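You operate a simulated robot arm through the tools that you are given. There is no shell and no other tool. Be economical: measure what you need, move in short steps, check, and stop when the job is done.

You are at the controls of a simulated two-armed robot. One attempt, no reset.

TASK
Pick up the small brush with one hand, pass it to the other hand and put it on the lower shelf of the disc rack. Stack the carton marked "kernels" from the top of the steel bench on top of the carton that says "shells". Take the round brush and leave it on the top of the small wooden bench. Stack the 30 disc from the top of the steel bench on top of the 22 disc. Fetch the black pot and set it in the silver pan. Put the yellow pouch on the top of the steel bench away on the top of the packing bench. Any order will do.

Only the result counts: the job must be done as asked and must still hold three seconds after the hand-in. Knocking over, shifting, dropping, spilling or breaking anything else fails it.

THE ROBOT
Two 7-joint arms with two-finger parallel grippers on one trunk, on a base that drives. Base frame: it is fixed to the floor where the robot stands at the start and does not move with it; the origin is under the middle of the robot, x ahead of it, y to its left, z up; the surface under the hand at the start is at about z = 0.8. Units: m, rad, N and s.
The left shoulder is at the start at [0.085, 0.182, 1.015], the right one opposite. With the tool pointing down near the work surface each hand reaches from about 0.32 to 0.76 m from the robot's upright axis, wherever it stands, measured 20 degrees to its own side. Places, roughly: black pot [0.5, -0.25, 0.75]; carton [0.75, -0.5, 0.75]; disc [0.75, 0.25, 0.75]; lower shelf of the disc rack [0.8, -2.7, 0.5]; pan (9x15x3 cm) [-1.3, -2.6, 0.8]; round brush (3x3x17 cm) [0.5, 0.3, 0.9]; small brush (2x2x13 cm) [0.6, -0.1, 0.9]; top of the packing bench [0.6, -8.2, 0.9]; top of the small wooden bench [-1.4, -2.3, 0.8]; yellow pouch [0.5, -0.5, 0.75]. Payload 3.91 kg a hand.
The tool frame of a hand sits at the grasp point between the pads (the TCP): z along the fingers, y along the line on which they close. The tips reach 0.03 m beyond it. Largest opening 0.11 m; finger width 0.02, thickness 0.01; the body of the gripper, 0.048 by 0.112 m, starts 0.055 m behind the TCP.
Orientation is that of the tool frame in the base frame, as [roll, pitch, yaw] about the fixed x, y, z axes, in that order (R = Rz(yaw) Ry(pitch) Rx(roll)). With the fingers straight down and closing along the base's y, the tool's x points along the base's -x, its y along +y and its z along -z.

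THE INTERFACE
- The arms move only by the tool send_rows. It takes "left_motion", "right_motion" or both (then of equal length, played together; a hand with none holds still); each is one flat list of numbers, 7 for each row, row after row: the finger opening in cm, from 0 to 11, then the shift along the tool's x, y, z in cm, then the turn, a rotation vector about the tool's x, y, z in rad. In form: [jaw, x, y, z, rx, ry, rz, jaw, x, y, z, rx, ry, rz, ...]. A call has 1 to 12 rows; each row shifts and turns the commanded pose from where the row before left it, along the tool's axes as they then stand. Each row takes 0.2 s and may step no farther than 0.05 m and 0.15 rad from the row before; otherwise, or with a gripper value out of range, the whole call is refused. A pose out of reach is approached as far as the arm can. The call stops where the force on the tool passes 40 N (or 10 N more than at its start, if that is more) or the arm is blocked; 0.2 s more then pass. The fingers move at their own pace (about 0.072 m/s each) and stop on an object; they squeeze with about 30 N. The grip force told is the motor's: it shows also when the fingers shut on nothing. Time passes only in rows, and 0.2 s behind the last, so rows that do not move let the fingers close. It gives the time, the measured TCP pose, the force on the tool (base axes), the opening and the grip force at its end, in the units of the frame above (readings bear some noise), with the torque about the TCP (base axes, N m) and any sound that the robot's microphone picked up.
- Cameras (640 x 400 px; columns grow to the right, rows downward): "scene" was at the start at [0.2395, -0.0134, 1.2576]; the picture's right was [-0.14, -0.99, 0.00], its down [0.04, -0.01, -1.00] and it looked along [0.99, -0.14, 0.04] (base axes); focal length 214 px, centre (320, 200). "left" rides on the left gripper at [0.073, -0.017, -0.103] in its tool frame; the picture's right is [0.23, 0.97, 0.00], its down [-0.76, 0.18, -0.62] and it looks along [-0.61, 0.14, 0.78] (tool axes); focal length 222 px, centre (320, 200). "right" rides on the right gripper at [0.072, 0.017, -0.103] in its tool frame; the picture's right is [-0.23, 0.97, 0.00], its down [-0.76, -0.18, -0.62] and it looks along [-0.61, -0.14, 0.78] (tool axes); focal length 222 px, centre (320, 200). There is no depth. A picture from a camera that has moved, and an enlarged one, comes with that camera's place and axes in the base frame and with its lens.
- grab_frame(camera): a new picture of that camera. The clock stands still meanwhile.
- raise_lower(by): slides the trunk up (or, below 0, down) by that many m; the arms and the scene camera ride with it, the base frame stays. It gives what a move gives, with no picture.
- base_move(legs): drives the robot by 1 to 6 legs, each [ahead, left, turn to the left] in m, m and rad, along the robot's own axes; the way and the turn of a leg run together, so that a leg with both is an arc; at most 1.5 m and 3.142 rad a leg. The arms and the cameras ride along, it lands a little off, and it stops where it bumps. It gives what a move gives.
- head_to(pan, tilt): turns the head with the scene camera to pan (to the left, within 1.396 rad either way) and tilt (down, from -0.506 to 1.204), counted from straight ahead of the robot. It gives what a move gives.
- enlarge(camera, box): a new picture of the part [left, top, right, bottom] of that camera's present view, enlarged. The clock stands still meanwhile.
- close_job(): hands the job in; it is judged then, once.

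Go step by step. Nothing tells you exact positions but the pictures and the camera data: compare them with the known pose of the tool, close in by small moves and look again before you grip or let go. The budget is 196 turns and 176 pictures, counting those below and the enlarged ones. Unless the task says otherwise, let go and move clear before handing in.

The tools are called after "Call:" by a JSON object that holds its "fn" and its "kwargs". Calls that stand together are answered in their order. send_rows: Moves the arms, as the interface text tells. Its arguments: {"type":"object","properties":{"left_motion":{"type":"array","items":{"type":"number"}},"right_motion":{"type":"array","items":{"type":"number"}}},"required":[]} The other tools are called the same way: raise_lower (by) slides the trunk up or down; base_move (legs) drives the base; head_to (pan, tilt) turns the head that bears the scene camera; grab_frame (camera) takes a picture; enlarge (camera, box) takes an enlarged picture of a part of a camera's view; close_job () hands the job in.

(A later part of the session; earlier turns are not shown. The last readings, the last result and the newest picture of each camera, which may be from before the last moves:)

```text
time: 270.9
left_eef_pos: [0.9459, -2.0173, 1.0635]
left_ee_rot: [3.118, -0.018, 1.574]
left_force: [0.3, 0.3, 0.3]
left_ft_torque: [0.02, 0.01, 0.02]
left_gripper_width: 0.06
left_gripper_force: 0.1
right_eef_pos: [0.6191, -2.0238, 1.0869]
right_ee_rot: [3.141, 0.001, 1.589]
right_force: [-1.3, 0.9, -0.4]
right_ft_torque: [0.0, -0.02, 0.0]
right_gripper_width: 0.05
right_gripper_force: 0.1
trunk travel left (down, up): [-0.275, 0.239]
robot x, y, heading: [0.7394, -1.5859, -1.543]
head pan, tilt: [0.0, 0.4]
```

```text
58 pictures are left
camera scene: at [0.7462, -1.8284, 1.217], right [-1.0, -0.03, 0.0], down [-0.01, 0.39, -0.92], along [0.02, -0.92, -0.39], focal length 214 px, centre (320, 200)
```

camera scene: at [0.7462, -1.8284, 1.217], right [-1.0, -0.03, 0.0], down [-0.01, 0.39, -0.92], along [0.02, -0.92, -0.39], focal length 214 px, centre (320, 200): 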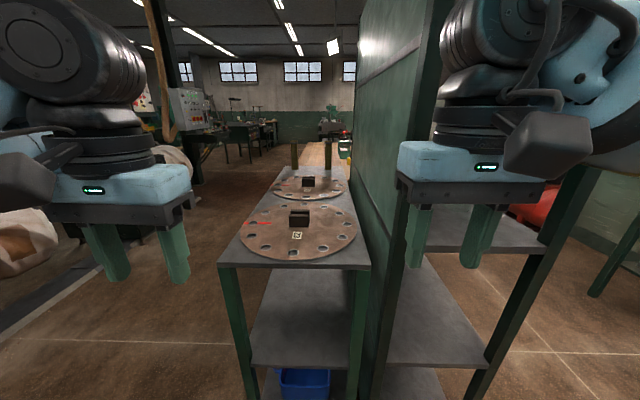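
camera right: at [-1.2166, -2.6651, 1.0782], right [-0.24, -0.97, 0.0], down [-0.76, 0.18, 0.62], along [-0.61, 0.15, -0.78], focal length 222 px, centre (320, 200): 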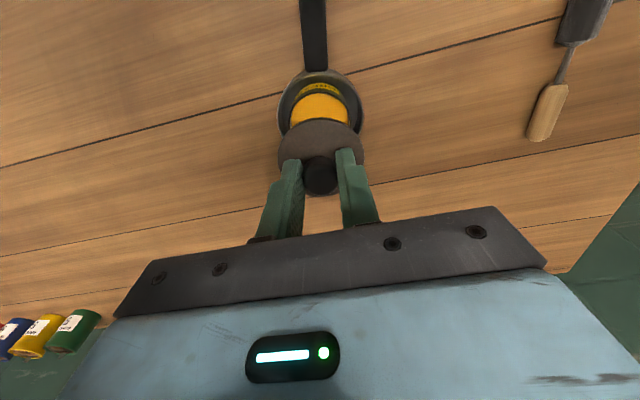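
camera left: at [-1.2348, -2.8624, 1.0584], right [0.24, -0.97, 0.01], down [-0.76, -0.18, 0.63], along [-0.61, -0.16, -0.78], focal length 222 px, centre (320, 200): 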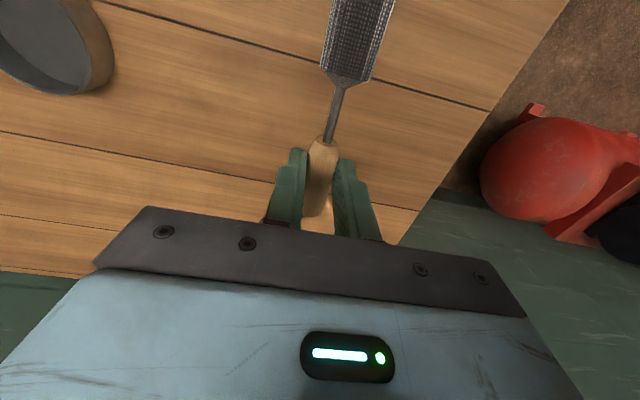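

Clear now: the disc rack is the narrow one at x≈0.63–1.0, its open end at y≈-2.25 facing me, lower shelf z≈0.5. Now back to the steel bench front for the small brush.

Call:
{"fn": "base_move", "kwargs": {"legs": [[0, 0, 1.543], [-1.0, 0, 0], [0, 1.45, 0], [0.16, 0, 0]]}}

Call:
{"fn": "head_to", "kwargs": {"pan": 0.0, "tilt": 0.75}}

Call:
{"fn": "grab_frame", "kwargs": {"camera": "scene"}}

```text
time: 293.3
left_eef_pos: [0.3678, 0.0667, 1.0635]
left_ee_rot: [3.118, -0.016, 3.106]
left_force: [0.0, 0.2, -0.2]
left_ft_torque: [0.01, 0.04, 0.02]
left_gripper_width: 0.0602
left_gripper_force: 0.1
right_eef_pos: [0.359, -0.2601, 1.086]
right_ee_rot: [-3.142, -0.002, 3.121]
right_force: [-0.2, 0.3, 0.3]
right_ft_torque: [0.04, 0.0, 0.01]
right_gripper_width: 0.05
right_gripper_force: 0.1
trunk travel left (down, up): [-0.275, 0.239]
robot x, y, heading: [-0.0745, -0.1215, -0.015]
head pan, tilt: [0.0, 0.4]
```

```text
time: 294.1
left_eef_pos: [0.3653, 0.0682, 1.0646]
left_ee_rot: [3.117, -0.016, 3.106]
left_force: [0.3, -0.1, 0.4]
left_ft_torque: [-0.01, -0.01, -0.01]
left_gripper_width: 0.0604
left_gripper_force: 0.0
right_eef_pos: [0.3582, -0.26, 1.0862]
right_ee_rot: [-3.141, 0.002, 3.12]
right_force: [-0.3, 1.0, -0.4]
right_ft_torque: [0.01, -0.01, -0.02]
right_gripper_width: 0.05
right_gripper_force: 0.2
trunk travel left (down, up): [-0.275, 0.239]
robot x, y, heading: [-0.0812, -0.1195, -0.014]
head pan, tilt: [0.0, 0.75]
```

```text
57 pictures are left
camera scene: at [0.1582, -0.1246, 1.1859], right [-0.01, -1.0, 0.0], down [-0.68, 0.01, -0.73], along [0.73, -0.01, -0.68], focal length 214 px, centre (320, 200)
```

scene: 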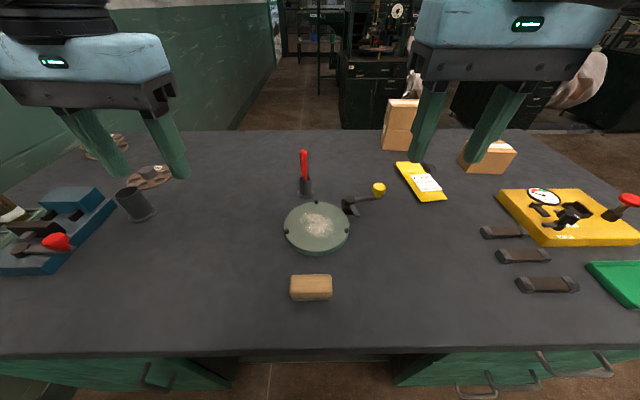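

Call:
{"fn": "enlarge", "kwargs": {"camera": "scene", "box": [270, 130, 350, 210]}}

Call:
{"fn": "enlarge", "kwargs": {"camera": "scene", "box": [380, 140, 480, 220]}}

```text
5.00 times, centred on (310, 170) of scene
camera zoom: at [0.1582, -0.1246, 1.1859], right [-0.01, -1.0, 0.0], down [-0.68, 0.01, -0.73], along [0.73, -0.01, -0.68], focal length 1072 px, centre (370, 350)
```

zoom: 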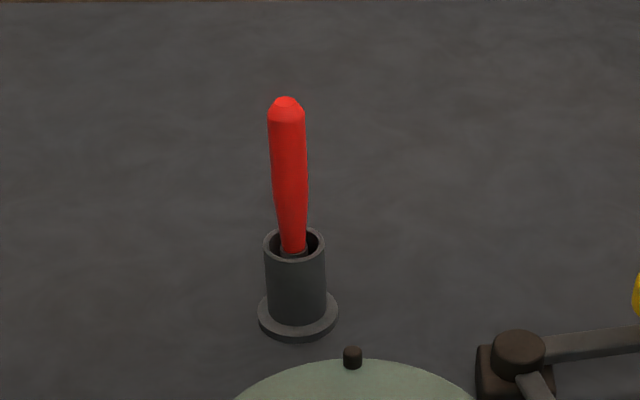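

```text
5.00 times, centred on (430, 180) of scene
camera zoom: at [0.1582, -0.1246, 1.1859], right [-0.01, -1.0, 0.0], down [-0.68, 0.01, -0.73], along [0.73, -0.01, -0.68], focal length 1072 px, centre (-230, 300)
```

zoom: 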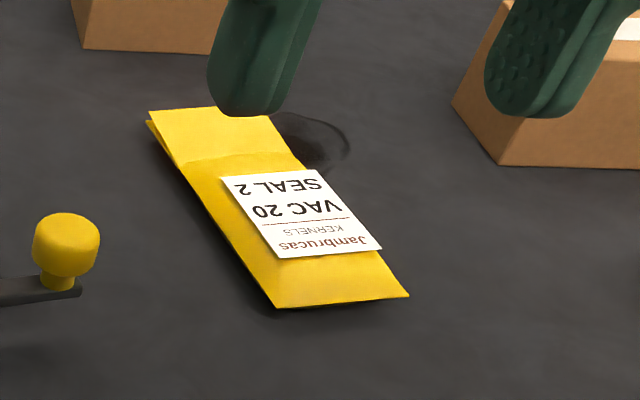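

Small brush: upright at (0.598,-0.0915), top z≈0.934, cup rim ≈0.851. Plan: left hand tilted takes the handle low, lifts it; right hand then takes the handle top from above. Orienting the left hand.

Call:
{"fn": "send_rows", "kwargs": {"left_motion": [6, -4.2, -2, 1.5, 0, 0, 0, 6, -4.2, -2, 1.5, 0, 0, 0, 6, -4.2, -2, 1.5, 0, 0, 0, 6, 0, 0, 0, 0, 0, 0.15, 6, 0, 0, 0, 0, 0, 0.15, 6, 0, 0, 0, 0, 0, 0.15, 6, 0, 0, 0, 0, 0, 0.125, 6, 0, 0, 0, 0, -0.1455, 0, 6, 0, 0, 0, 0, -0.1455, 0, 6, 0, 0, 0, 0, -0.1455, 0, 6, 0, 0, 0, 0, -0.1455, 0, 6, 0, 0, 0, 0, -0.1455, 0], "right_motion": [6, 1, -1.5, 0, 0, 0, 0, 6, 1, -1.5, 0, 0, 0, 0, 6, 1, -1.5, 0, 0, 0, 0, 6, 0, 0, 0, 0, 0, 0, 6, 0, 0, 0, 0, 0, 0, 6, 0, 0, 0, 0, 0, 0, 6, 0, 0, 0, 0, 0, 0, 6, 0, 0, 0, 0, 0, 0, 6, 0, 0, 0, 0, 0, 0, 6, 0, 0, 0, 0, 0, 0, 6, 0, 0, 0, 0, 0, 0, 6, 0, 0, 0, 0, 0, 0]}}

Call:
{"fn": "send_rows", "kwargs": {"left_motion": [6, 0, 0, 0, 0, -0.1455, 0]}}

```text
time: 296.7
left_eef_pos: [0.4883, 0.0045, 1.0152]
left_ee_rot: [3.127, 0.704, 2.523]
left_force: [-0.9, -0.9, 0.3]
left_ft_torque: [-0.01, 0.01, 0.0]
left_gripper_width: 0.06
left_gripper_force: 0.0
right_eef_pos: [0.3274, -0.3053, 1.0855]
right_ee_rot: [3.141, 0.0, 3.12]
right_force: [0.3, 0.5, -0.4]
right_ft_torque: [-0.02, 0.0, -0.02]
right_gripper_width: 0.0599
right_gripper_force: 0.0
trunk travel left (down, up): [-0.275, 0.239]
robot x, y, heading: [-0.0734, -0.121, -0.009]
head pan, tilt: [0.0, 0.75]
```

```text
time: 297.1
left_eef_pos: [0.4891, 0.0046, 1.0169]
left_ee_rot: [3.125, 0.847, 2.516]
left_force: [-0.2, -0.4, -1.1]
left_ft_torque: [0.01, 0.0, 0.0]
left_gripper_width: 0.0598
left_gripper_force: 0.0
right_eef_pos: [0.3285, -0.3045, 1.0864]
right_ee_rot: [-3.141, 0.001, 3.121]
right_force: [0.7, 0.1, -0.9]
right_ft_torque: [0.01, 0.01, -0.04]
right_gripper_width: 0.0597
right_gripper_force: 0.1
trunk travel left (down, up): [-0.275, 0.239]
robot x, y, heading: [-0.0727, -0.1197, -0.014]
head pan, tilt: [0.0, 0.75]
```

Call:
{"fn": "send_rows", "kwargs": {"left_motion": [6, 0.42, -0.7, 4.7, 0, 0, 0, 6, 0.42, -0.7, 4.7, 0, 0, 0]}}

Call:
{"fn": "grab_frame", "kwargs": {"camera": "left"}}

Call:
{"fn": "enlarge", "kwargs": {"camera": "scene", "box": [230, 120, 370, 230]}}

```text
time: 297.7
left_eef_pos: [0.5342, -0.0445, 0.9457]
left_ee_rot: [3.122, 0.848, 2.515]
left_force: [0.6, 0.1, -0.2]
left_ft_torque: [0.0, 0.03, 0.03]
left_gripper_width: 0.0598
left_gripper_force: 0.1
right_eef_pos: [0.328, -0.3056, 1.086]
right_ee_rot: [3.139, -0.002, 3.12]
right_force: [-0.4, -1.1, 0.1]
right_ft_torque: [0.02, 0.01, -0.03]
right_gripper_width: 0.0601
right_gripper_force: 0.0
trunk travel left (down, up): [-0.275, 0.239]
robot x, y, heading: [-0.0785, -0.1193, -0.01]
head pan, tilt: [0.0, 0.75]
```

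```text
54 pictures are left
camera left: at [0.4219, 0.0129, 0.9587], right [0.44, 0.89, -0.16], down [0.13, 0.11, 0.99], along [0.89, -0.45, -0.06], focal length 222 px, centre (320, 200)
```

left: 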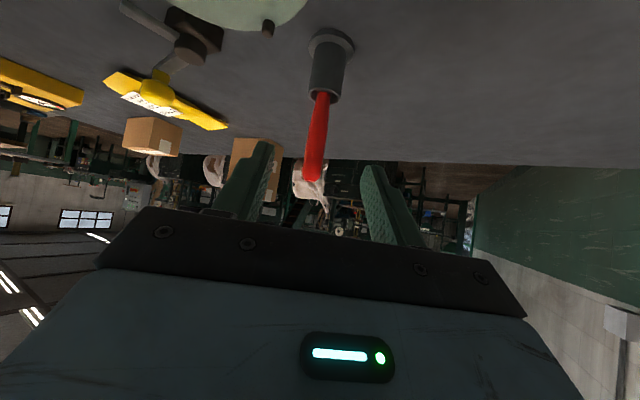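

```text
3.64 times, centred on (300, 175) of scene
camera zoom: at [0.1586, -0.1249, 1.1858], right [-0.01, -1.0, 0.0], down [-0.68, 0.01, -0.73], along [0.73, -0.01, -0.68], focal length 780 px, centre (393, 291)
```

zoom: 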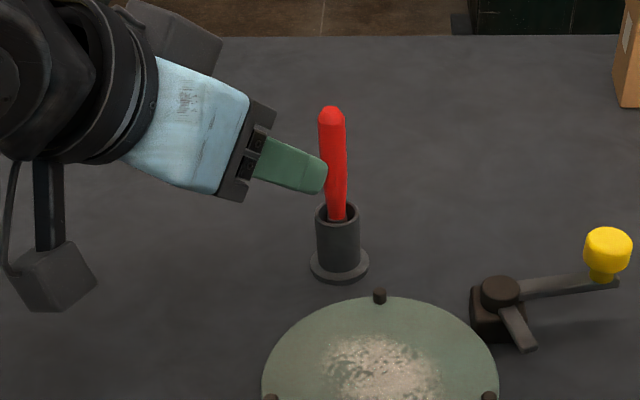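

Handle is centred between the fingers. Advance 9 cm and close.

Call:
{"fn": "send_rows", "kwargs": {"left_motion": [6, -0.1, 0, 3, 0, 0, 0, 6, -0.1, 0, 3, 0, 0, 0, 6, 0, 0, 3, 0, 0, 0]}}

Call:
{"fn": "enlarge", "kwargs": {"camera": "scene", "box": [230, 120, 370, 230]}}

```text
time: 298.5
left_eef_pos: [0.5926, -0.0779, 0.8983]
left_ee_rot: [3.108, 0.857, 2.511]
left_force: [0.5, -0.3, -0.6]
left_ft_torque: [0.0, -0.02, 0.01]
left_gripper_width: 0.0599
left_gripper_force: 0.1
right_eef_pos: [0.3254, -0.3013, 1.0879]
right_ee_rot: [3.14, 0.0, 3.122]
right_force: [-0.5, 0.2, -0.1]
right_ft_torque: [0.02, 0.04, -0.01]
right_gripper_width: 0.0602
right_gripper_force: 0.1
trunk travel left (down, up): [-0.275, 0.239]
robot x, y, heading: [-0.0788, -0.1205, -0.009]
head pan, tilt: [0.0, 0.75]
```

```text
3.64 times, centred on (300, 175) of scene
camera zoom: at [0.156, -0.1225, 1.1873], right [-0.01, -1.0, 0.0], down [-0.68, 0.01, -0.73], along [0.73, -0.01, -0.68], focal length 780 px, centre (393, 291)
```

zoom: 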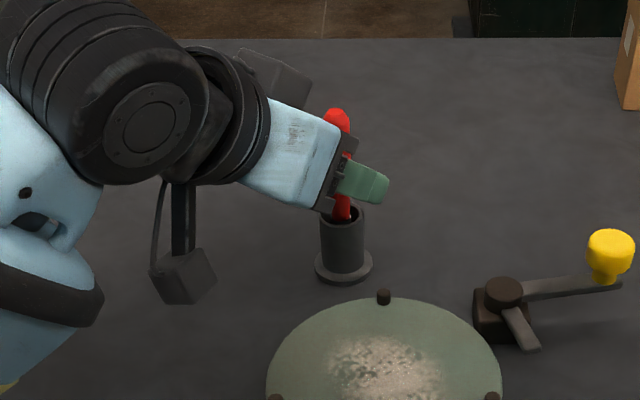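

The robot body tilted slightly: the left elbow is pressing on the bench. Raise the trunk 12 cm (fingers are open around the handle, going straight up), then come down again with the arm.

Call:
{"fn": "raise_lower", "kwargs": {"by": 0.12}}

Call:
{"fn": "grab_frame", "kwargs": {"camera": "scene"}}

```text
time: 300.0
left_eef_pos: [0.5916, -0.0827, 1.0086]
left_ee_rot: [3.123, 0.844, 2.516]
left_force: [0.3, 0.2, -0.4]
left_ft_torque: [0.02, 0.02, 0.0]
left_gripper_width: 0.0601
left_gripper_force: 0.1
right_eef_pos: [0.3283, -0.3055, 1.2058]
right_ee_rot: [3.141, 0.0, 3.12]
right_force: [-0.5, -0.7, -0.7]
right_ft_torque: [0.01, -0.02, 0.01]
right_gripper_width: 0.0598
right_gripper_force: 0.1
trunk travel left (down, up): [-0.395, 0.119]
robot x, y, heading: [-0.0763, -0.1204, -0.013]
head pan, tilt: [0.0, 0.75]
```

```text
51 pictures are left
camera scene: at [0.1229, -0.1241, 1.3097], right [-0.01, -1.0, 0.0], down [-0.68, 0.01, -0.73], along [0.73, -0.01, -0.68], focal length 214 px, centre (320, 200)
```

scene: 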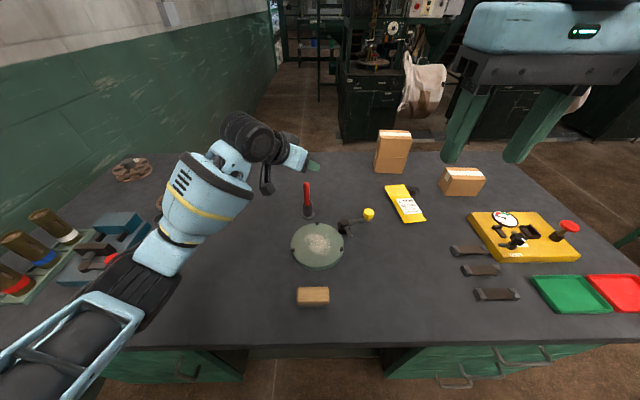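

Call:
{"fn": "send_rows", "kwargs": {"left_motion": [6, 3.03, -0.1, 2.64, 0, 0, 0, 6, 3.03, -0.1, 2.64, 0, 0, 0, 6, 3.03, -0.1, 2.64, 0, 0, 0]}}

Call:
{"fn": "grab_frame", "kwargs": {"camera": "scene"}}

```text
time: 300.8
left_eef_pos: [0.5888, -0.0827, 0.8878]
left_ee_rot: [3.125, 0.847, 2.515]
left_force: [-1.1, 0.1, 0.8]
left_ft_torque: [0.0, -0.01, 0.02]
left_gripper_width: 0.0604
left_gripper_force: 0.1
right_eef_pos: [0.3274, -0.3045, 1.2067]
right_ee_rot: [-3.141, 0.001, 3.121]
right_force: [-0.4, 0.0, -0.4]
right_ft_torque: [-0.02, 0.0, -0.01]
right_gripper_width: 0.06
right_gripper_force: 0.0
trunk travel left (down, up): [-0.395, 0.119]
robot x, y, heading: [-0.0752, -0.1228, -0.014]
head pan, tilt: [0.0, 0.75]
```

```text
50 pictures are left
camera scene: at [0.1228, -0.124, 1.3098], right [-0.01, -1.0, 0.0], down [-0.68, 0.01, -0.73], along [0.73, -0.01, -0.68], focal length 214 px, centre (320, 200)
```

scene: 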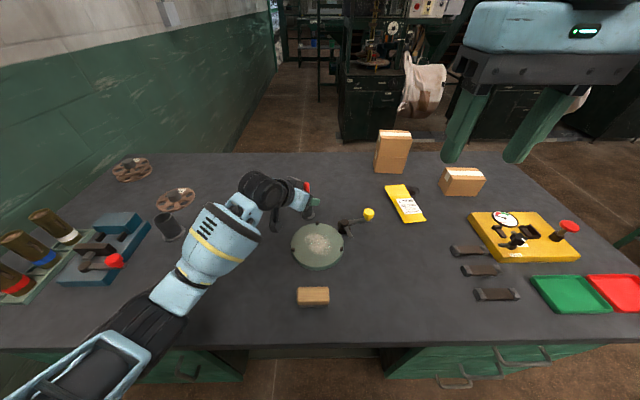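

No leaning now, and the empty cup is still in its place. Close on the handle and lift.

Call:
{"fn": "send_rows", "kwargs": {"left_motion": [1, 0, 0, 0, 0, 0, 0, 1, 0, 0, 0, 0, 0, 0, 1, 0, 0, 0, 0, 0, 0, 1, 0, 0, 0, 0, 0, 0, 1, -2.2, 0, -1.95, 0, 0, 0, 1, -2.2, 0, -1.95, 0, 0, 0, 1, -2.2, 0, -1.95, 0, 0, 0, 1, -2.2, 0, -1.95, 0, 0, 0, 1, -2.2, 0, -1.95, 0, 0, 0]}}

Call:
{"fn": "grab_frame", "kwargs": {"camera": "scene"}}

Call:
{"fn": "grab_frame", "kwargs": {"camera": "left"}}

```text
time: 302.8
left_eef_pos: [0.5875, -0.0845, 1.0357]
left_ee_rot: [3.123, 0.846, 2.517]
left_force: [-0.5, 0.6, -0.5]
left_ft_torque: [0.0, 0.02, 0.02]
left_gripper_width: 0.0162
left_gripper_force: 29.9
right_eef_pos: [0.327, -0.3049, 1.2067]
right_ee_rot: [-3.141, 0.001, 3.118]
right_force: [-0.4, 0.0, -0.6]
right_ft_torque: [-0.01, 0.0, 0.02]
right_gripper_width: 0.06
right_gripper_force: 0.1
trunk travel left (down, up): [-0.395, 0.119]
robot x, y, heading: [-0.0777, -0.118, -0.012]
head pan, tilt: [0.0, 0.75]
```

```text
49 pictures are left
camera scene: at [0.1225, -0.1242, 1.3099], right [-0.01, -1.0, 0.0], down [-0.68, 0.01, -0.73], along [0.73, -0.01, -0.68], focal length 214 px, centre (320, 200)
```

scene: 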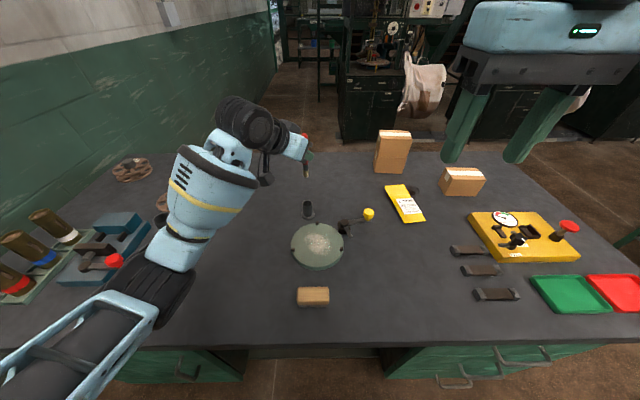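

```text
48 pictures are left
camera left: at [0.4759, -0.0272, 1.0474], right [0.44, 0.89, -0.16], down [0.13, 0.11, 0.99], along [0.89, -0.45, -0.06], focal length 222 px, centre (320, 200)
```

left: 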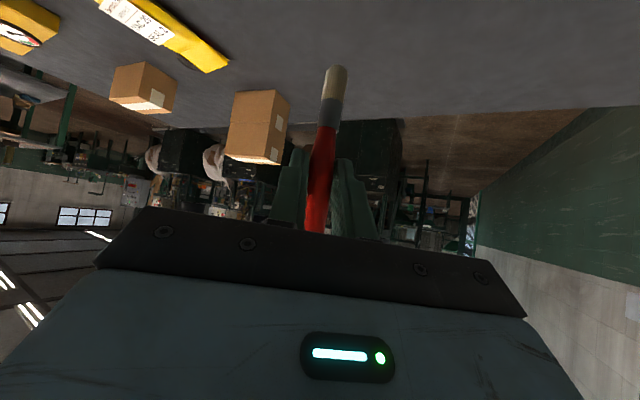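

Brush is out, held by the left hand. Bring it closer, and orient the right hand for taking the handle's top from above.

Call:
{"fn": "send_rows", "kwargs": {"left_motion": [1, 2.15, -2.34, -2.43, 0, 0, 0, 1, 2.15, -2.34, -2.43, 0, 0, 0, 1, 2.15, -2.34, -2.43, 0, 0, 0, 1, 0, 0, 0, 0, 0, 0], "right_motion": [5, 0, 0, 0, 0, 0, -0.15, 5, 0, 0, 0, 0, 0, -0.15, 5, 0, 0, 0, 0, 0, -0.15, 5, 0, 0, 0, 0, 0, -0.15]}}

Call:
{"fn": "send_rows", "kwargs": {"right_motion": [5, -4.03, 1.62, 0.45, 0, 0, 0, 5, -4.03, 1.62, 0.45, 0, 0, 0, 5, -4.03, 1.62, 0.45, 0, 0, 0, 5, -4.03, 1.62, 0.45, 0, 0, 0, 5, -4.03, 1.62, 0.45, 0, 0, 0, 5, -4.03, 1.62, 0.45, 0, 0, 0]}}

Call:
{"fn": "grab_frame", "kwargs": {"camera": "right"}}

Call:
{"fn": "grab_frame", "kwargs": {"camera": "scene"}}

```text
time: 303.8
left_eef_pos: [0.4686, -0.0872, 1.0348]
left_ee_rot: [3.127, 0.846, 2.516]
left_force: [0.1, 0.7, -0.5]
left_ft_torque: [-0.01, 0.04, 0.0]
left_gripper_width: 0.0161
left_gripper_force: 29.8
right_eef_pos: [0.3273, -0.3042, 1.2055]
right_ee_rot: [-3.14, 0.0, -2.562]
right_force: [0.3, -0.7, 0.5]
right_ft_torque: [-0.04, -0.01, -0.03]
right_gripper_width: 0.0497
right_gripper_force: 0.2
trunk travel left (down, up): [-0.395, 0.119]
robot x, y, heading: [-0.0777, -0.1227, -0.014]
head pan, tilt: [0.0, 0.75]
```

```text
time: 305.2
left_eef_pos: [0.4701, -0.0848, 1.0346]
left_ee_rot: [3.127, 0.847, 2.516]
left_force: [0.1, 0.8, 0.4]
left_ft_torque: [-0.01, -0.02, 0.0]
left_gripper_width: 0.016
left_gripper_force: 29.9
right_eef_pos: [0.4774, -0.0892, 1.1793]
right_ee_rot: [-3.141, -0.001, -2.559]
right_force: [0.0, -0.3, -0.7]
right_ft_torque: [-0.03, 0.01, -0.02]
right_gripper_width: 0.0499
right_gripper_force: 0.2
trunk travel left (down, up): [-0.395, 0.119]
robot x, y, heading: [-0.076, -0.1201, -0.015]
head pan, tilt: [0.0, 0.75]
```

```text
47 pictures are left
camera right: at [0.4062, -0.1143, 1.2826], right [-0.34, 0.94, 0.0], down [0.73, 0.27, 0.62], along [0.59, 0.21, -0.78], focal length 222 px, centre (320, 200)
```

right: 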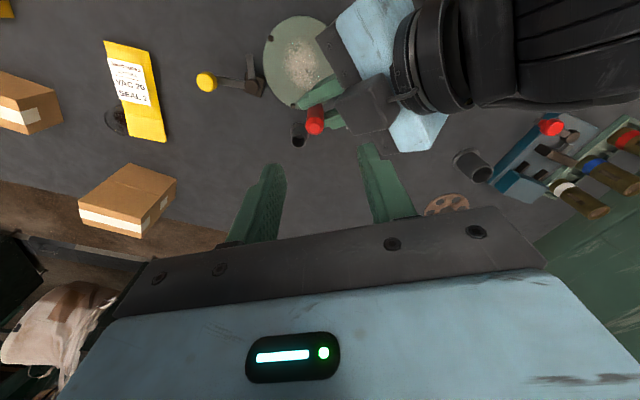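

```text
46 pictures are left
camera scene: at [0.1227, -0.1223, 1.3098], right [-0.01, -1.0, 0.0], down [-0.68, 0.01, -0.73], along [0.73, -0.01, -0.68], focal length 214 px, centre (320, 200)
```

scene: 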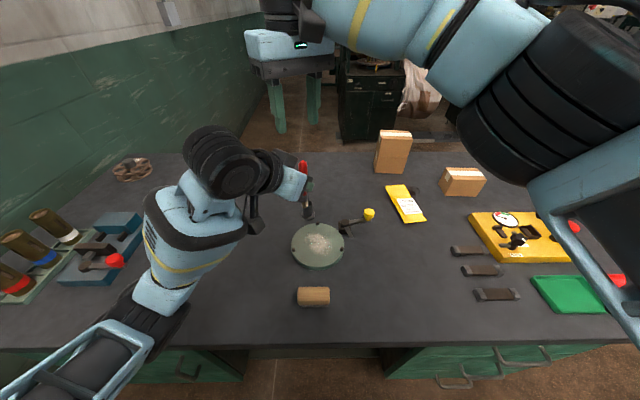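

Handle top is right below the right fingers. Descend in small steps.

Call:
{"fn": "send_rows", "kwargs": {"right_motion": [5, 0, -0.4, 3, 0, 0, 0, 5, 0, 0, 3, 0, 0, 0, 5, 0, 0, 3, 0, 0, 0]}}

Call:
{"fn": "enlarge", "kwargs": {"camera": "scene", "box": [240, 100, 370, 220]}}

```text
time: 305.8
left_eef_pos: [0.4669, -0.0861, 1.0243]
left_ee_rot: [3.127, 0.815, 2.519]
left_force: [-1.4, 0.6, -2.7]
left_ft_torque: [-0.15, -0.22, 0.01]
left_gripper_width: 0.0157
left_gripper_force: 30.0
right_eef_pos: [0.4795, -0.0947, 1.1347]
right_ee_rot: [3.138, 0.013, -2.564]
right_force: [1.6, -2.4, 1.4]
right_ft_torque: [0.02, -0.06, 0.02]
right_gripper_width: 0.0491
right_gripper_force: 0.2
trunk travel left (down, up): [-0.395, 0.119]
robot x, y, heading: [-0.076, -0.1204, -0.012]
head pan, tilt: [0.0, 0.75]
stopped in row 2 (left hand): the force on the tool passed its limit at 54 N (the readings are from after the stop); the commanded pose is now the measured one
```

```text
3.33 times, centred on (305, 160) of scene
camera zoom: at [0.1225, -0.1243, 1.3099], right [-0.01, -1.0, 0.0], down [-0.68, 0.01, -0.73], along [0.73, -0.01, -0.68], focal length 715 px, centre (370, 333)
```

zoom: 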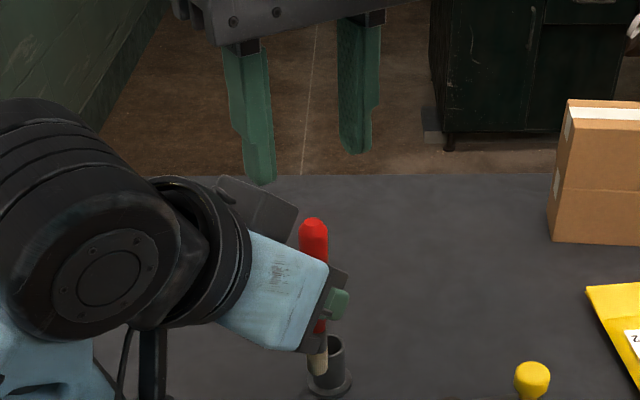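

The hands touched (left gripper's housing). I'll back the right hand up, turn it in line with the left hand's azimuth and lean it ~30° away so its fingers reach the handle top without meeting the left gripper.

Call:
{"fn": "send_rows", "kwargs": {"right_motion": [5, 0, 0, -4.5, 0, 0, 0, 5, 0, 0, -3, 0, 0, 0, 5, 0, 0, 0, 0, 0, 0.1342, 5, 0, 0, 0, 0, 0, 0.1342, 5, 0, 0, 0, 0, 0, 0.1342, 5, 0, 0, 0, 0, 0, 0.1342, 5, 0, 0, 0, 0, 0, 0.1342, 5, 0, 0, 0, 0, 0, 0.1342, 5, 0, 0, 0, 0, 0, 0.1342, 5, 0, 0, 0, 0, 0, 0.1342, 5, 0, 0, 0, 0, 0, 0.1342]}}

Call:
{"fn": "send_rows", "kwargs": {"right_motion": [5, 0, 0, 0, 0, 0.125, 0, 5, 0, 0, 0, 0, 0.125, 0, 5, 0, 0, 0, 0, 0.125, 0, 5, 0, 0, 0, 0, 0.125, 0]}}

```text
time: 308.2
left_eef_pos: [0.4682, -0.0849, 1.0245]
left_ee_rot: [3.127, 0.817, 2.518]
left_force: [0.1, 0.7, -0.4]
left_ft_torque: [0.01, -0.02, 0.01]
left_gripper_width: 0.0159
left_gripper_force: 30.1
right_eef_pos: [0.4784, -0.0952, 1.2099]
right_ee_rot: [3.128, -0.002, 2.51]
right_force: [-0.5, 0.2, 0.2]
right_ft_torque: [-0.02, 0.02, 0.0]
right_gripper_width: 0.0501
right_gripper_force: 0.0
trunk travel left (down, up): [-0.395, 0.119]
robot x, y, heading: [-0.0729, -0.1172, -0.015]
head pan, tilt: [0.0, 0.75]
```

```text
time: 309.4
left_eef_pos: [0.4676, -0.0862, 1.0247]
left_ee_rot: [3.128, 0.815, 2.519]
left_force: [-0.5, 0.1, -0.6]
left_ft_torque: [0.02, 0.0, 0.01]
left_gripper_width: 0.0156
left_gripper_force: 29.6
right_eef_pos: [0.4819, -0.1246, 1.2206]
right_ee_rot: [3.099, -0.409, 2.49]
right_force: [0.3, 1.1, 0.2]
right_ft_torque: [0.0, -0.01, -0.01]
right_gripper_width: 0.0501
right_gripper_force: 0.2
right hand out of reach, approached as far as the arm can: row 3, 4
trunk travel left (down, up): [-0.395, 0.119]
robot x, y, heading: [-0.0779, -0.1174, -0.013]
head pan, tilt: [0.0, 0.75]
stopped in row 4 (right hand): the arm was blocked; the commanded pose is now the measured one
```

Call:
{"fn": "send_rows", "kwargs": {"right_motion": [5, -2.18, 1.08, 3.28, 0, 0, 0, 5, -2.18, 1.08, 3.28, 0, 0, 0]}}

Call:
{"fn": "grab_frame", "kwargs": {"camera": "right"}}

Call:
{"fn": "enlarge", "kwargs": {"camera": "scene", "box": [240, 80, 400, 220]}}

```text
time: 310.0
left_eef_pos: [0.4686, -0.086, 1.0249]
left_ee_rot: [3.13, 0.816, 2.522]
left_force: [-0.3, -0.1, -0.2]
left_ft_torque: [0.03, 0.02, 0.01]
left_gripper_width: 0.0158
left_gripper_force: 29.5
right_eef_pos: [0.5079, -0.1103, 1.1433]
right_ee_rot: [3.101, -0.408, 2.489]
right_force: [-0.1, -0.5, -0.2]
right_ft_torque: [0.02, 0.0, 0.01]
right_gripper_width: 0.05
right_gripper_force: 0.0
trunk travel left (down, up): [-0.395, 0.119]
robot x, y, heading: [-0.0785, -0.1206, -0.015]
head pan, tilt: [0.0, 0.75]
```

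```text
44 pictures are left
camera right: at [0.4947, -0.0854, 1.2675], right [0.77, 0.64, -0.05], down [0.63, -0.73, 0.26], along [0.13, -0.24, -0.96], focal length 222 px, centre (320, 200)
```

right: 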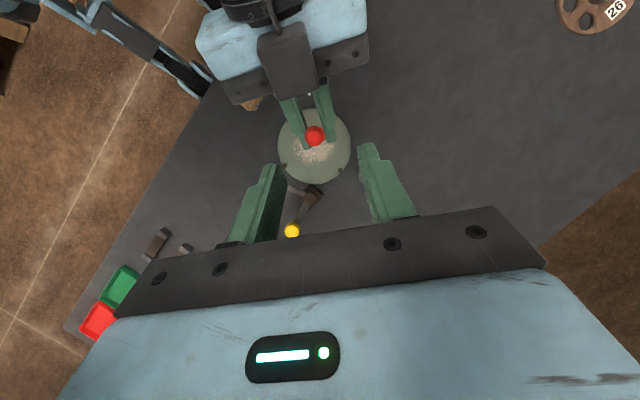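

```text
2.86 times, centred on (320, 150) of scene
camera zoom: at [0.1233, -0.1237, 1.3097], right [-0.01, -1.0, 0.0], down [-0.68, 0.01, -0.73], along [0.73, -0.01, -0.68], focal length 613 px, centre (320, 343)
```

zoom: 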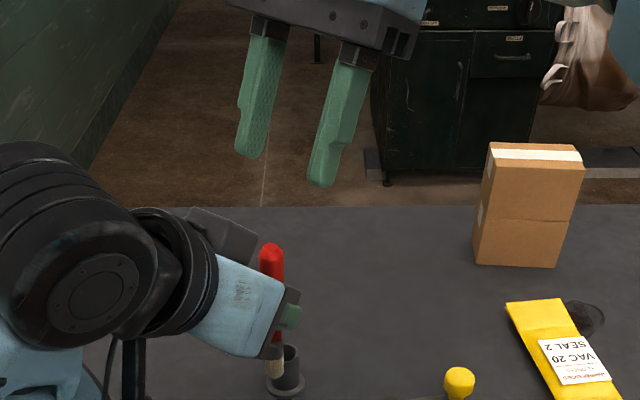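

Excellent alignment: handle top lies centred between the right fingers and clear of the left housing. Final approach.

Call:
{"fn": "send_rows", "kwargs": {"right_motion": [5, -0.1, -0.17, 2.63, 0, 0, 0, 5, -0.1, -0.17, 2.63, 0, 0, 0, 5, -0.1, -0.17, 2.63, 0, 0, 0]}}

Call:
{"fn": "enlarge", "kwargs": {"camera": "scene", "box": [240, 80, 400, 220]}}

```text
time: 310.8
left_eef_pos: [0.4675, -0.0865, 1.0249]
left_ee_rot: [3.129, 0.814, 2.52]
left_force: [0.8, 0.5, 0.0]
left_ft_torque: [-0.02, 0.0, -0.01]
left_gripper_width: 0.0159
left_gripper_force: 29.5
right_eef_pos: [0.4836, -0.0961, 1.0693]
right_ee_rot: [3.099, -0.409, 2.494]
right_force: [-0.4, 0.5, -0.1]
right_ft_torque: [0.03, -0.03, -0.01]
right_gripper_width: 0.0499
right_gripper_force: 0.1
trunk travel left (down, up): [-0.395, 0.119]
robot x, y, heading: [-0.0765, -0.1203, -0.009]
head pan, tilt: [0.0, 0.75]
```

```text
2.86 times, centred on (320, 150) of scene
camera zoom: at [0.1231, -0.1244, 1.3098], right [-0.01, -1.0, 0.0], down [-0.68, 0.01, -0.73], along [0.73, -0.01, -0.68], focal length 613 px, centre (320, 343)
```

zoom: 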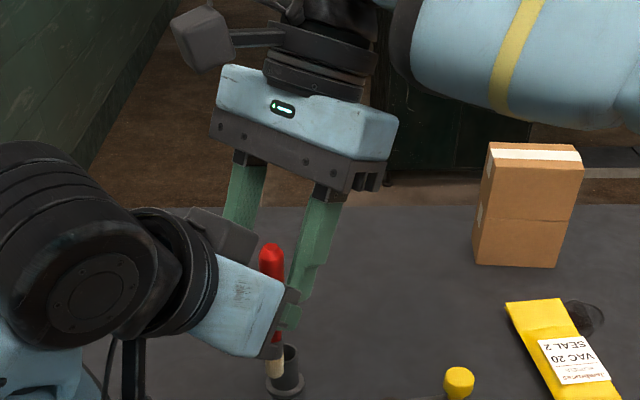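

Fingers straddle the handle top. Close the right hand, then open the left.

Call:
{"fn": "send_rows", "kwargs": {"right_motion": [3, 0, 0, 0, 0, 0, 0, 1, 0, 0, 0, 0, 0, 0, 0.5, 0, 0, 0, 0, 0, 0, 0.5, 0, 0, 0, 0, 0, 0]}}

Call:
{"fn": "grab_frame", "kwargs": {"camera": "right"}}

```text
time: 311.8
left_eef_pos: [0.4678, -0.0845, 1.0239]
left_ee_rot: [3.128, 0.817, 2.522]
left_force: [6.7, 6.7, -0.9]
left_ft_torque: [0.16, -0.23, 0.09]
left_gripper_width: 0.0155
left_gripper_force: 30.2
right_eef_pos: [0.4816, -0.0948, 1.0696]
right_ee_rot: [3.104, -0.411, 2.491]
right_force: [-6.5, -6.0, 0.0]
right_ft_torque: [-0.41, 0.53, 0.08]
right_gripper_width: 0.0164
right_gripper_force: 29.4
trunk travel left (down, up): [-0.395, 0.119]
robot x, y, heading: [-0.0742, -0.1202, -0.016]
head pan, tilt: [0.0, 0.75]
```

```text
41 pictures are left
camera right: at [0.47, -0.0701, 1.1938], right [0.77, 0.64, -0.06], down [0.63, -0.73, 0.26], along [0.13, -0.24, -0.96], focal length 222 px, centre (320, 200)
```

right: 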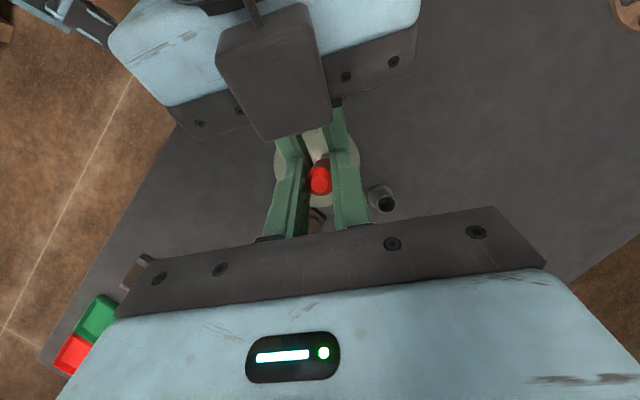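

Right hand has the handle. Open the left hand and withdraw it horizontally.

Call:
{"fn": "send_rows", "kwargs": {"left_motion": [3, 0, 0, 0, 0, 0, 0, 5, 0, 0, 0, 0, 0, 0, 5, 0, 0, 0, 0, 0, 0, 5, 2.0, 0, -2.18, 0, 0, 0, 5, 2.74, 0, -2.91, 0, 0, 0, 5, 2.74, 0, -2.91, 0, 0, 0, 5, 2.74, 0, -2.91, 0, 0, 0]}}

Call:
{"fn": "grab_frame", "kwargs": {"camera": "scene"}}

```text
time: 313.4
left_eef_pos: [0.355, -0.0017, 1.0274]
left_ee_rot: [3.129, 0.815, 2.521]
left_force: [-0.4, 0.3, 0.4]
left_ft_torque: [0.02, -0.03, 0.02]
left_gripper_width: 0.0498
left_gripper_force: 0.2
left hand out of reach, approached as far as the arm can: row 7
right_eef_pos: [0.4832, -0.0952, 1.0703]
right_ee_rot: [3.101, -0.409, 2.492]
right_force: [0.2, 0.3, -0.1]
right_ft_torque: [0.0, 0.0, -0.03]
right_gripper_width: 0.016
right_gripper_force: 29.8
trunk travel left (down, up): [-0.395, 0.119]
robot x, y, heading: [-0.0741, -0.1225, -0.014]
head pan, tilt: [0.0, 0.75]
```

```text
40 pictures are left
camera scene: at [0.1225, -0.1234, 1.3099], right [-0.01, -1.0, 0.0], down [-0.68, 0.01, -0.73], along [0.73, -0.01, -0.68], focal length 214 px, centre (320, 200)
```

scene: 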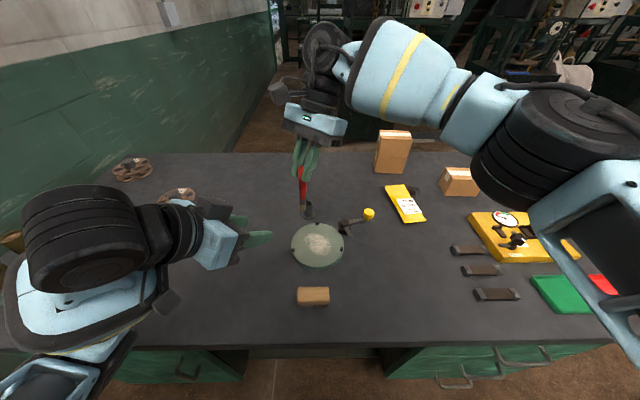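

Hand-over done. Next, the pouch with the left hand: drive right 0.5 m and turn the left hand vertical, aligned across the pouch (axis ≈ (0.976,0.22)).

Call:
{"fn": "send_rows", "kwargs": {"left_motion": [8, 0, 0, -2, 0, 0.136, 0, 8, 0, 0, -1, 0, 0.136, 0, 8, 0, 0, 0, 0, 0.136, 0, 8, 0, 0, 0, 0, 0.136, 0, 8, 0, 0, 0, 0, 0.136, 0, 8, 0, 0, 0, 0, 0.135, 0, 8, 0, 0, 0, 0, 0, -0.1405, 8, 0, 0, 0, 0, 0, -0.1405, 8, 0, 0, 0, 0, 0, -0.1405, 8, 0, 0, 0, 0, 0, -0.1405, 8, 0, 0, 0, 0, 0, -0.1405, 8, 0, 0, 0, 0, 0, -0.1405]}}

Call:
{"fn": "base_move", "kwargs": {"legs": [[0, -0.5, 0]]}}

Call:
{"fn": "grab_frame", "kwargs": {"camera": "scene"}}

```text
time: 316.0
left_eef_pos: [0.3374, 0.0112, 1.0472]
left_ee_rot: [3.136, 0.007, -2.908]
left_force: [0.3, -0.3, 0.1]
left_ft_torque: [0.0, 0.0, 0.03]
left_gripper_width: 0.08
left_gripper_force: 0.1
right_eef_pos: [0.4829, -0.0952, 1.0711]
right_ee_rot: [3.099, -0.407, 2.491]
right_force: [-0.5, -0.7, 0.4]
right_ft_torque: [0.01, 0.0, -0.03]
right_gripper_width: 0.0156
right_gripper_force: 30.1
trunk travel left (down, up): [-0.395, 0.119]
robot x, y, heading: [-0.077, -0.1206, -0.016]
head pan, tilt: [0.0, 0.75]
```

```text
time: 320.9
left_eef_pos: [0.3309, -0.4866, 1.0474]
left_ee_rot: [3.136, 0.007, -2.907]
left_force: [0.0, -0.5, -0.5]
left_ft_torque: [-0.01, -0.01, -0.02]
left_gripper_width: 0.08
left_gripper_force: 0.0
right_eef_pos: [0.4761, -0.591, 1.0688]
right_ee_rot: [3.099, -0.407, 2.492]
right_force: [-0.1, -0.3, -0.2]
right_ft_torque: [-0.02, -0.02, 0.02]
right_gripper_width: 0.0156
right_gripper_force: 30.1
trunk travel left (down, up): [-0.395, 0.119]
robot x, y, heading: [-0.0847, -0.6168, -0.015]
head pan, tilt: [0.0, 0.75]
```

```text
39 pictures are left
camera scene: at [0.1164, -0.6211, 1.3098], right [-0.01, -1.0, 0.0], down [-0.68, 0.01, -0.73], along [0.73, -0.01, -0.68], focal length 214 px, centre (320, 200)
```

scene: 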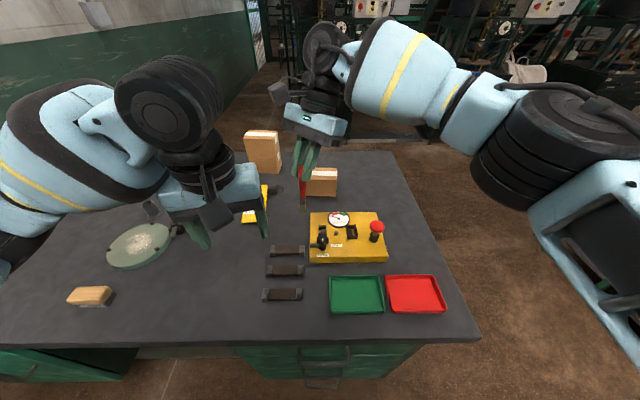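

Call:
{"fn": "send_rows", "kwargs": {"right_motion": [0.5, -2.08, -2.98, -0.9, 0, 0, 0, 0.5, -2.08, -2.98, -0.9, 0, 0, 0, 0.5, -2.08, -2.98, -0.9, 0, 0, 0, 0.5, -2.08, -2.98, -0.9, 0, 0, 0]}}

Call:
{"fn": "send_rows", "kwargs": {"left_motion": [9, -3.88, 0.04, 1.46, 0, 0, 0, 9, -3.88, 0.04, 1.46, 0, 0, 0, 9, -3.88, 0.04, 1.46, 0, 0, 0, 9, -3.88, 0.04, 1.46, 0, 0, 0, 9, -3.88, 0.04, 1.46, 0, 0, 0, 9, -3.88, 0.04, 1.46, 0, 0, 0, 9, -3.88, 0.04, 1.46, 0, 0, 0, 9, -3.88, 0.04, 1.46, 0, 0, 0]}}

Call:
{"fn": "grab_frame", "kwargs": {"camera": "left"}}

```text
time: 321.9
left_eef_pos: [0.3319, -0.487, 1.0476]
left_ee_rot: [3.136, 0.008, -2.906]
left_force: [0.6, 0.2, 0.3]
left_ft_torque: [-0.01, 0.0, 0.04]
left_gripper_width: 0.08
left_gripper_force: 0.0
right_eef_pos: [0.4739, -0.7417, 1.0656]
right_ee_rot: [3.098, -0.409, 2.496]
right_force: [0.3, -0.3, -1.0]
right_ft_torque: [0.01, 0.04, 0.01]
right_gripper_width: 0.0157
right_gripper_force: 30.2
trunk travel left (down, up): [-0.395, 0.119]
robot x, y, heading: [-0.0807, -0.6221, -0.01]
head pan, tilt: [0.0, 0.75]
```

```text
time: 323.7
left_eef_pos: [0.6243, -0.4129, 0.9352]
left_ee_rot: [3.136, 0.007, -2.91]
left_force: [0.3, -1.0, 1.1]
left_ft_torque: [0.03, 0.02, -0.02]
left_gripper_width: 0.0899
left_gripper_force: 0.1
left hand out of reach, approached as far as the arm can: row 8
right_eef_pos: [0.4742, -0.7419, 1.0657]
right_ee_rot: [3.101, -0.408, 2.494]
right_force: [-0.4, -0.2, 0.1]
right_ft_torque: [0.02, 0.03, 0.03]
right_gripper_width: 0.0157
right_gripper_force: 30.4
trunk travel left (down, up): [-0.395, 0.119]
robot x, y, heading: [-0.0838, -0.6193, -0.013]
head pan, tilt: [0.0, 0.75]
```

```text
38 pictures are left
camera left: at [0.5574, -0.4475, 1.0367], right [-0.44, 0.9, 0.0], down [0.7, 0.34, 0.63], along [0.56, 0.28, -0.78], focal length 222 px, centre (320, 200)
```

left: 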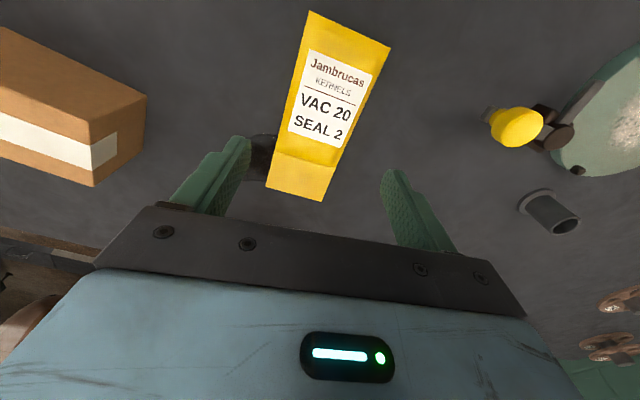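

Pouch centre ≈(0.63,-0.412), axis a bit straighter (0.14 rad). Adjust yaw and descend.

Call:
{"fn": "send_rows", "kwargs": {"left_motion": [9, 0.2, 0, 3, 0, 0, 0.095, 9, 0, 0, 3, 0, 0, 0, 9, 0, 0, 3, 0, 0, 0]}}

Call:
{"fn": "grab_frame", "kwargs": {"camera": "left"}}

```text
time: 324.5
left_eef_pos: [0.6204, -0.413, 0.8461]
left_ee_rot: [3.137, 0.011, -3.002]
left_force: [0.3, 0.7, -0.1]
left_ft_torque: [-0.01, -0.03, 0.02]
left_gripper_width: 0.0899
left_gripper_force: 0.1
right_eef_pos: [0.4732, -0.7425, 1.066]
right_ee_rot: [3.098, -0.409, 2.494]
right_force: [-0.9, -0.5, 0.3]
right_ft_torque: [-0.01, 0.02, -0.05]
right_gripper_width: 0.0156
right_gripper_force: 30.1
trunk travel left (down, up): [-0.395, 0.119]
robot x, y, heading: [-0.0818, -0.6198, -0.01]
head pan, tilt: [0.0, 0.75]
```

```text
37 pictures are left
camera left: at [0.5508, -0.4404, 0.9468], right [-0.36, 0.93, 0.0], down [0.72, 0.28, 0.63], along [0.59, 0.23, -0.78], focal length 222 px, centre (320, 200)
```

left: 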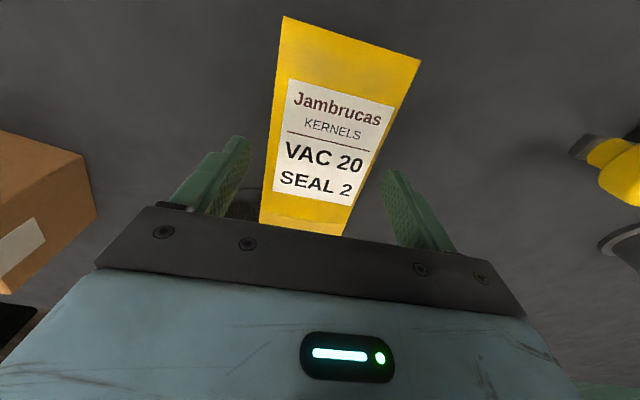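

Call:
{"fn": "send_rows", "kwargs": {"left_motion": [9, 0, 0, 0.8, 0, 0, 0, 9, 0, 0, 0.4, 0, 0, 0, 4, 0, 0, 0, 0, 0, 0, 2, 0, 0, 0, 0, 0, 0, 2, 0, 0, 0, 0, 0, 0, 2, 0, 0, 0, 0, 0, 0, 2, 0, 0, 0, 0, 0, 0]}}

Call:
{"fn": "grab_frame", "kwargs": {"camera": "left"}}

```text
time: 326.1
left_eef_pos: [0.6191, -0.4116, 0.8341]
left_ee_rot: [3.135, 0.007, -3.002]
left_force: [-0.1, 0.0, 0.5]
left_ft_torque: [-0.06, -0.07, -0.01]
left_gripper_width: 0.0714
left_gripper_force: 30.5
left hand out of reach, approached as far as the arm can: row 2
right_eef_pos: [0.4744, -0.7403, 1.0664]
right_ee_rot: [3.1, -0.409, 2.493]
right_force: [0.2, 0.3, 0.3]
right_ft_torque: [-0.03, 0.0, 0.0]
right_gripper_width: 0.0158
right_gripper_force: 30.5
trunk travel left (down, up): [-0.395, 0.119]
robot x, y, heading: [-0.0802, -0.6177, -0.012]
head pan, tilt: [0.0, 0.75]
```

```text
36 pictures are left
camera left: at [0.5484, -0.4392, 0.9356], right [-0.36, 0.93, 0.0], down [0.73, 0.28, 0.63], along [0.59, 0.23, -0.78], focal length 222 px, centre (320, 200)
```

left: 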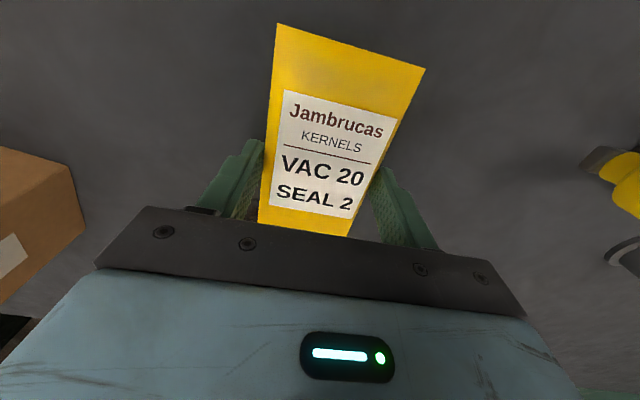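

Pouch gripped at 7.1 cm. Lift and draw it back over the bench.

Call:
{"fn": "send_rows", "kwargs": {"left_motion": [2, 0, 0, -2, 0, 0, 0, 2, 2, 0, -3, 0, 0, 0, 2, 3, 0, -3, 0, 0, 0, 2, 3, 0, -3, 0, 0, 0, 2, 4, 0, -3, 0, 0, 0, 2, 4, 0, -3, 0, 0, 0]}}

Call:
{"fn": "grab_frame", "kwargs": {"camera": "scene"}}

```text
time: 327.5
left_eef_pos: [0.6201, -0.4478, 0.9901]
left_ee_rot: [3.133, 0.006, -3.002]
left_force: [-0.3, -0.3, -1.3]
left_ft_torque: [-0.02, 0.01, 0.02]
left_gripper_width: 0.0712
left_gripper_force: 29.9
left hand out of reach, approached as far as the arm can: row 2, 3, 4, 5, 6
right_eef_pos: [0.4738, -0.7404, 1.0671]
right_ee_rot: [3.1, -0.406, 2.493]
right_force: [0.1, -0.6, -0.1]
right_ft_torque: [0.03, -0.01, -0.02]
right_gripper_width: 0.0156
right_gripper_force: 29.9
trunk travel left (down, up): [-0.395, 0.119]
robot x, y, heading: [-0.0861, -0.6175, -0.01]
head pan, tilt: [0.0, 0.75]
```

```text
35 pictures are left
camera scene: at [0.1161, -0.6214, 1.3099], right [-0.01, -1.0, 0.0], down [-0.68, 0.01, -0.73], along [0.73, -0.01, -0.68], focal length 214 px, centre (320, 200)
```

scene: 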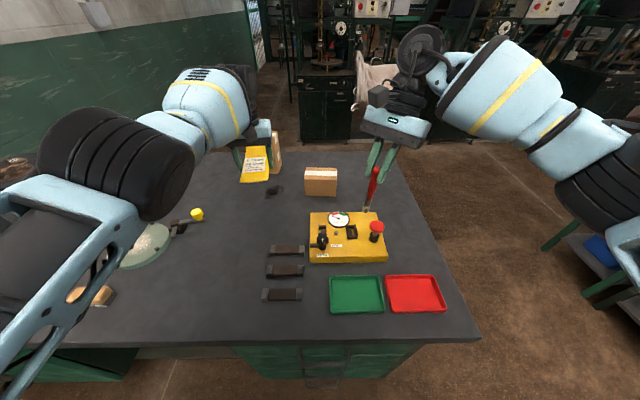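

Left arm is at a limit but holds the pouch safely. Drive to the end of the disc rack, staying a bit back.

Call:
{"fn": "base_move", "kwargs": {"legs": [[-0.3, 0, 0], [0, -0.82, 0], [1.25, 0, 0], [0, 0, -1.55]]}}

Call:
{"fn": "grab_frame", "kwargs": {"camera": "scene"}}

```text
time: 346.6
left_eef_pos: [1.0419, -2.1614, 0.9902]
left_ee_rot: [3.134, 0.004, 1.718]
left_force: [-0.6, -0.3, -1.7]
left_ft_torque: [0.0, 0.0, 0.01]
left_gripper_width: 0.0712
left_gripper_force: 30.0
right_eef_pos: [0.7495, -2.0176, 1.0662]
right_ee_rot: [3.1, -0.409, 0.932]
right_force: [-0.7, 0.3, -0.8]
right_ft_torque: [0.0, -0.01, 0.01]
right_gripper_width: 0.0156
right_gripper_force: 29.8
trunk travel left (down, up): [-0.395, 0.119]
robot x, y, heading: [0.8669, -1.4612, -1.573]
head pan, tilt: [0.0, 0.75]
```

```text
34 pictures are left
camera scene: at [0.8664, -1.6612, 1.3098], right [-1.0, 0.0, 0.0], down [0.0, 0.68, -0.73], along [0.0, -0.73, -0.68], focal length 214 px, centre (320, 200)
```

scene: 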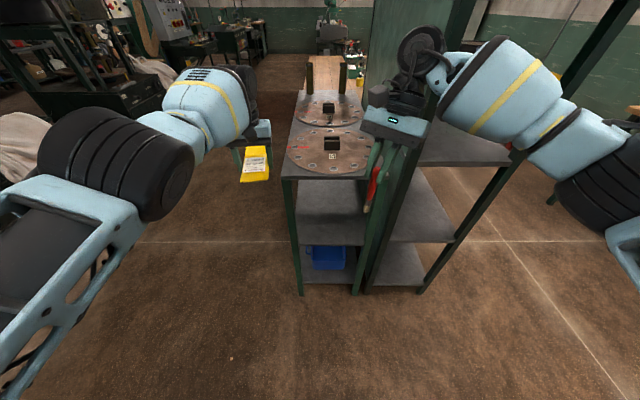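

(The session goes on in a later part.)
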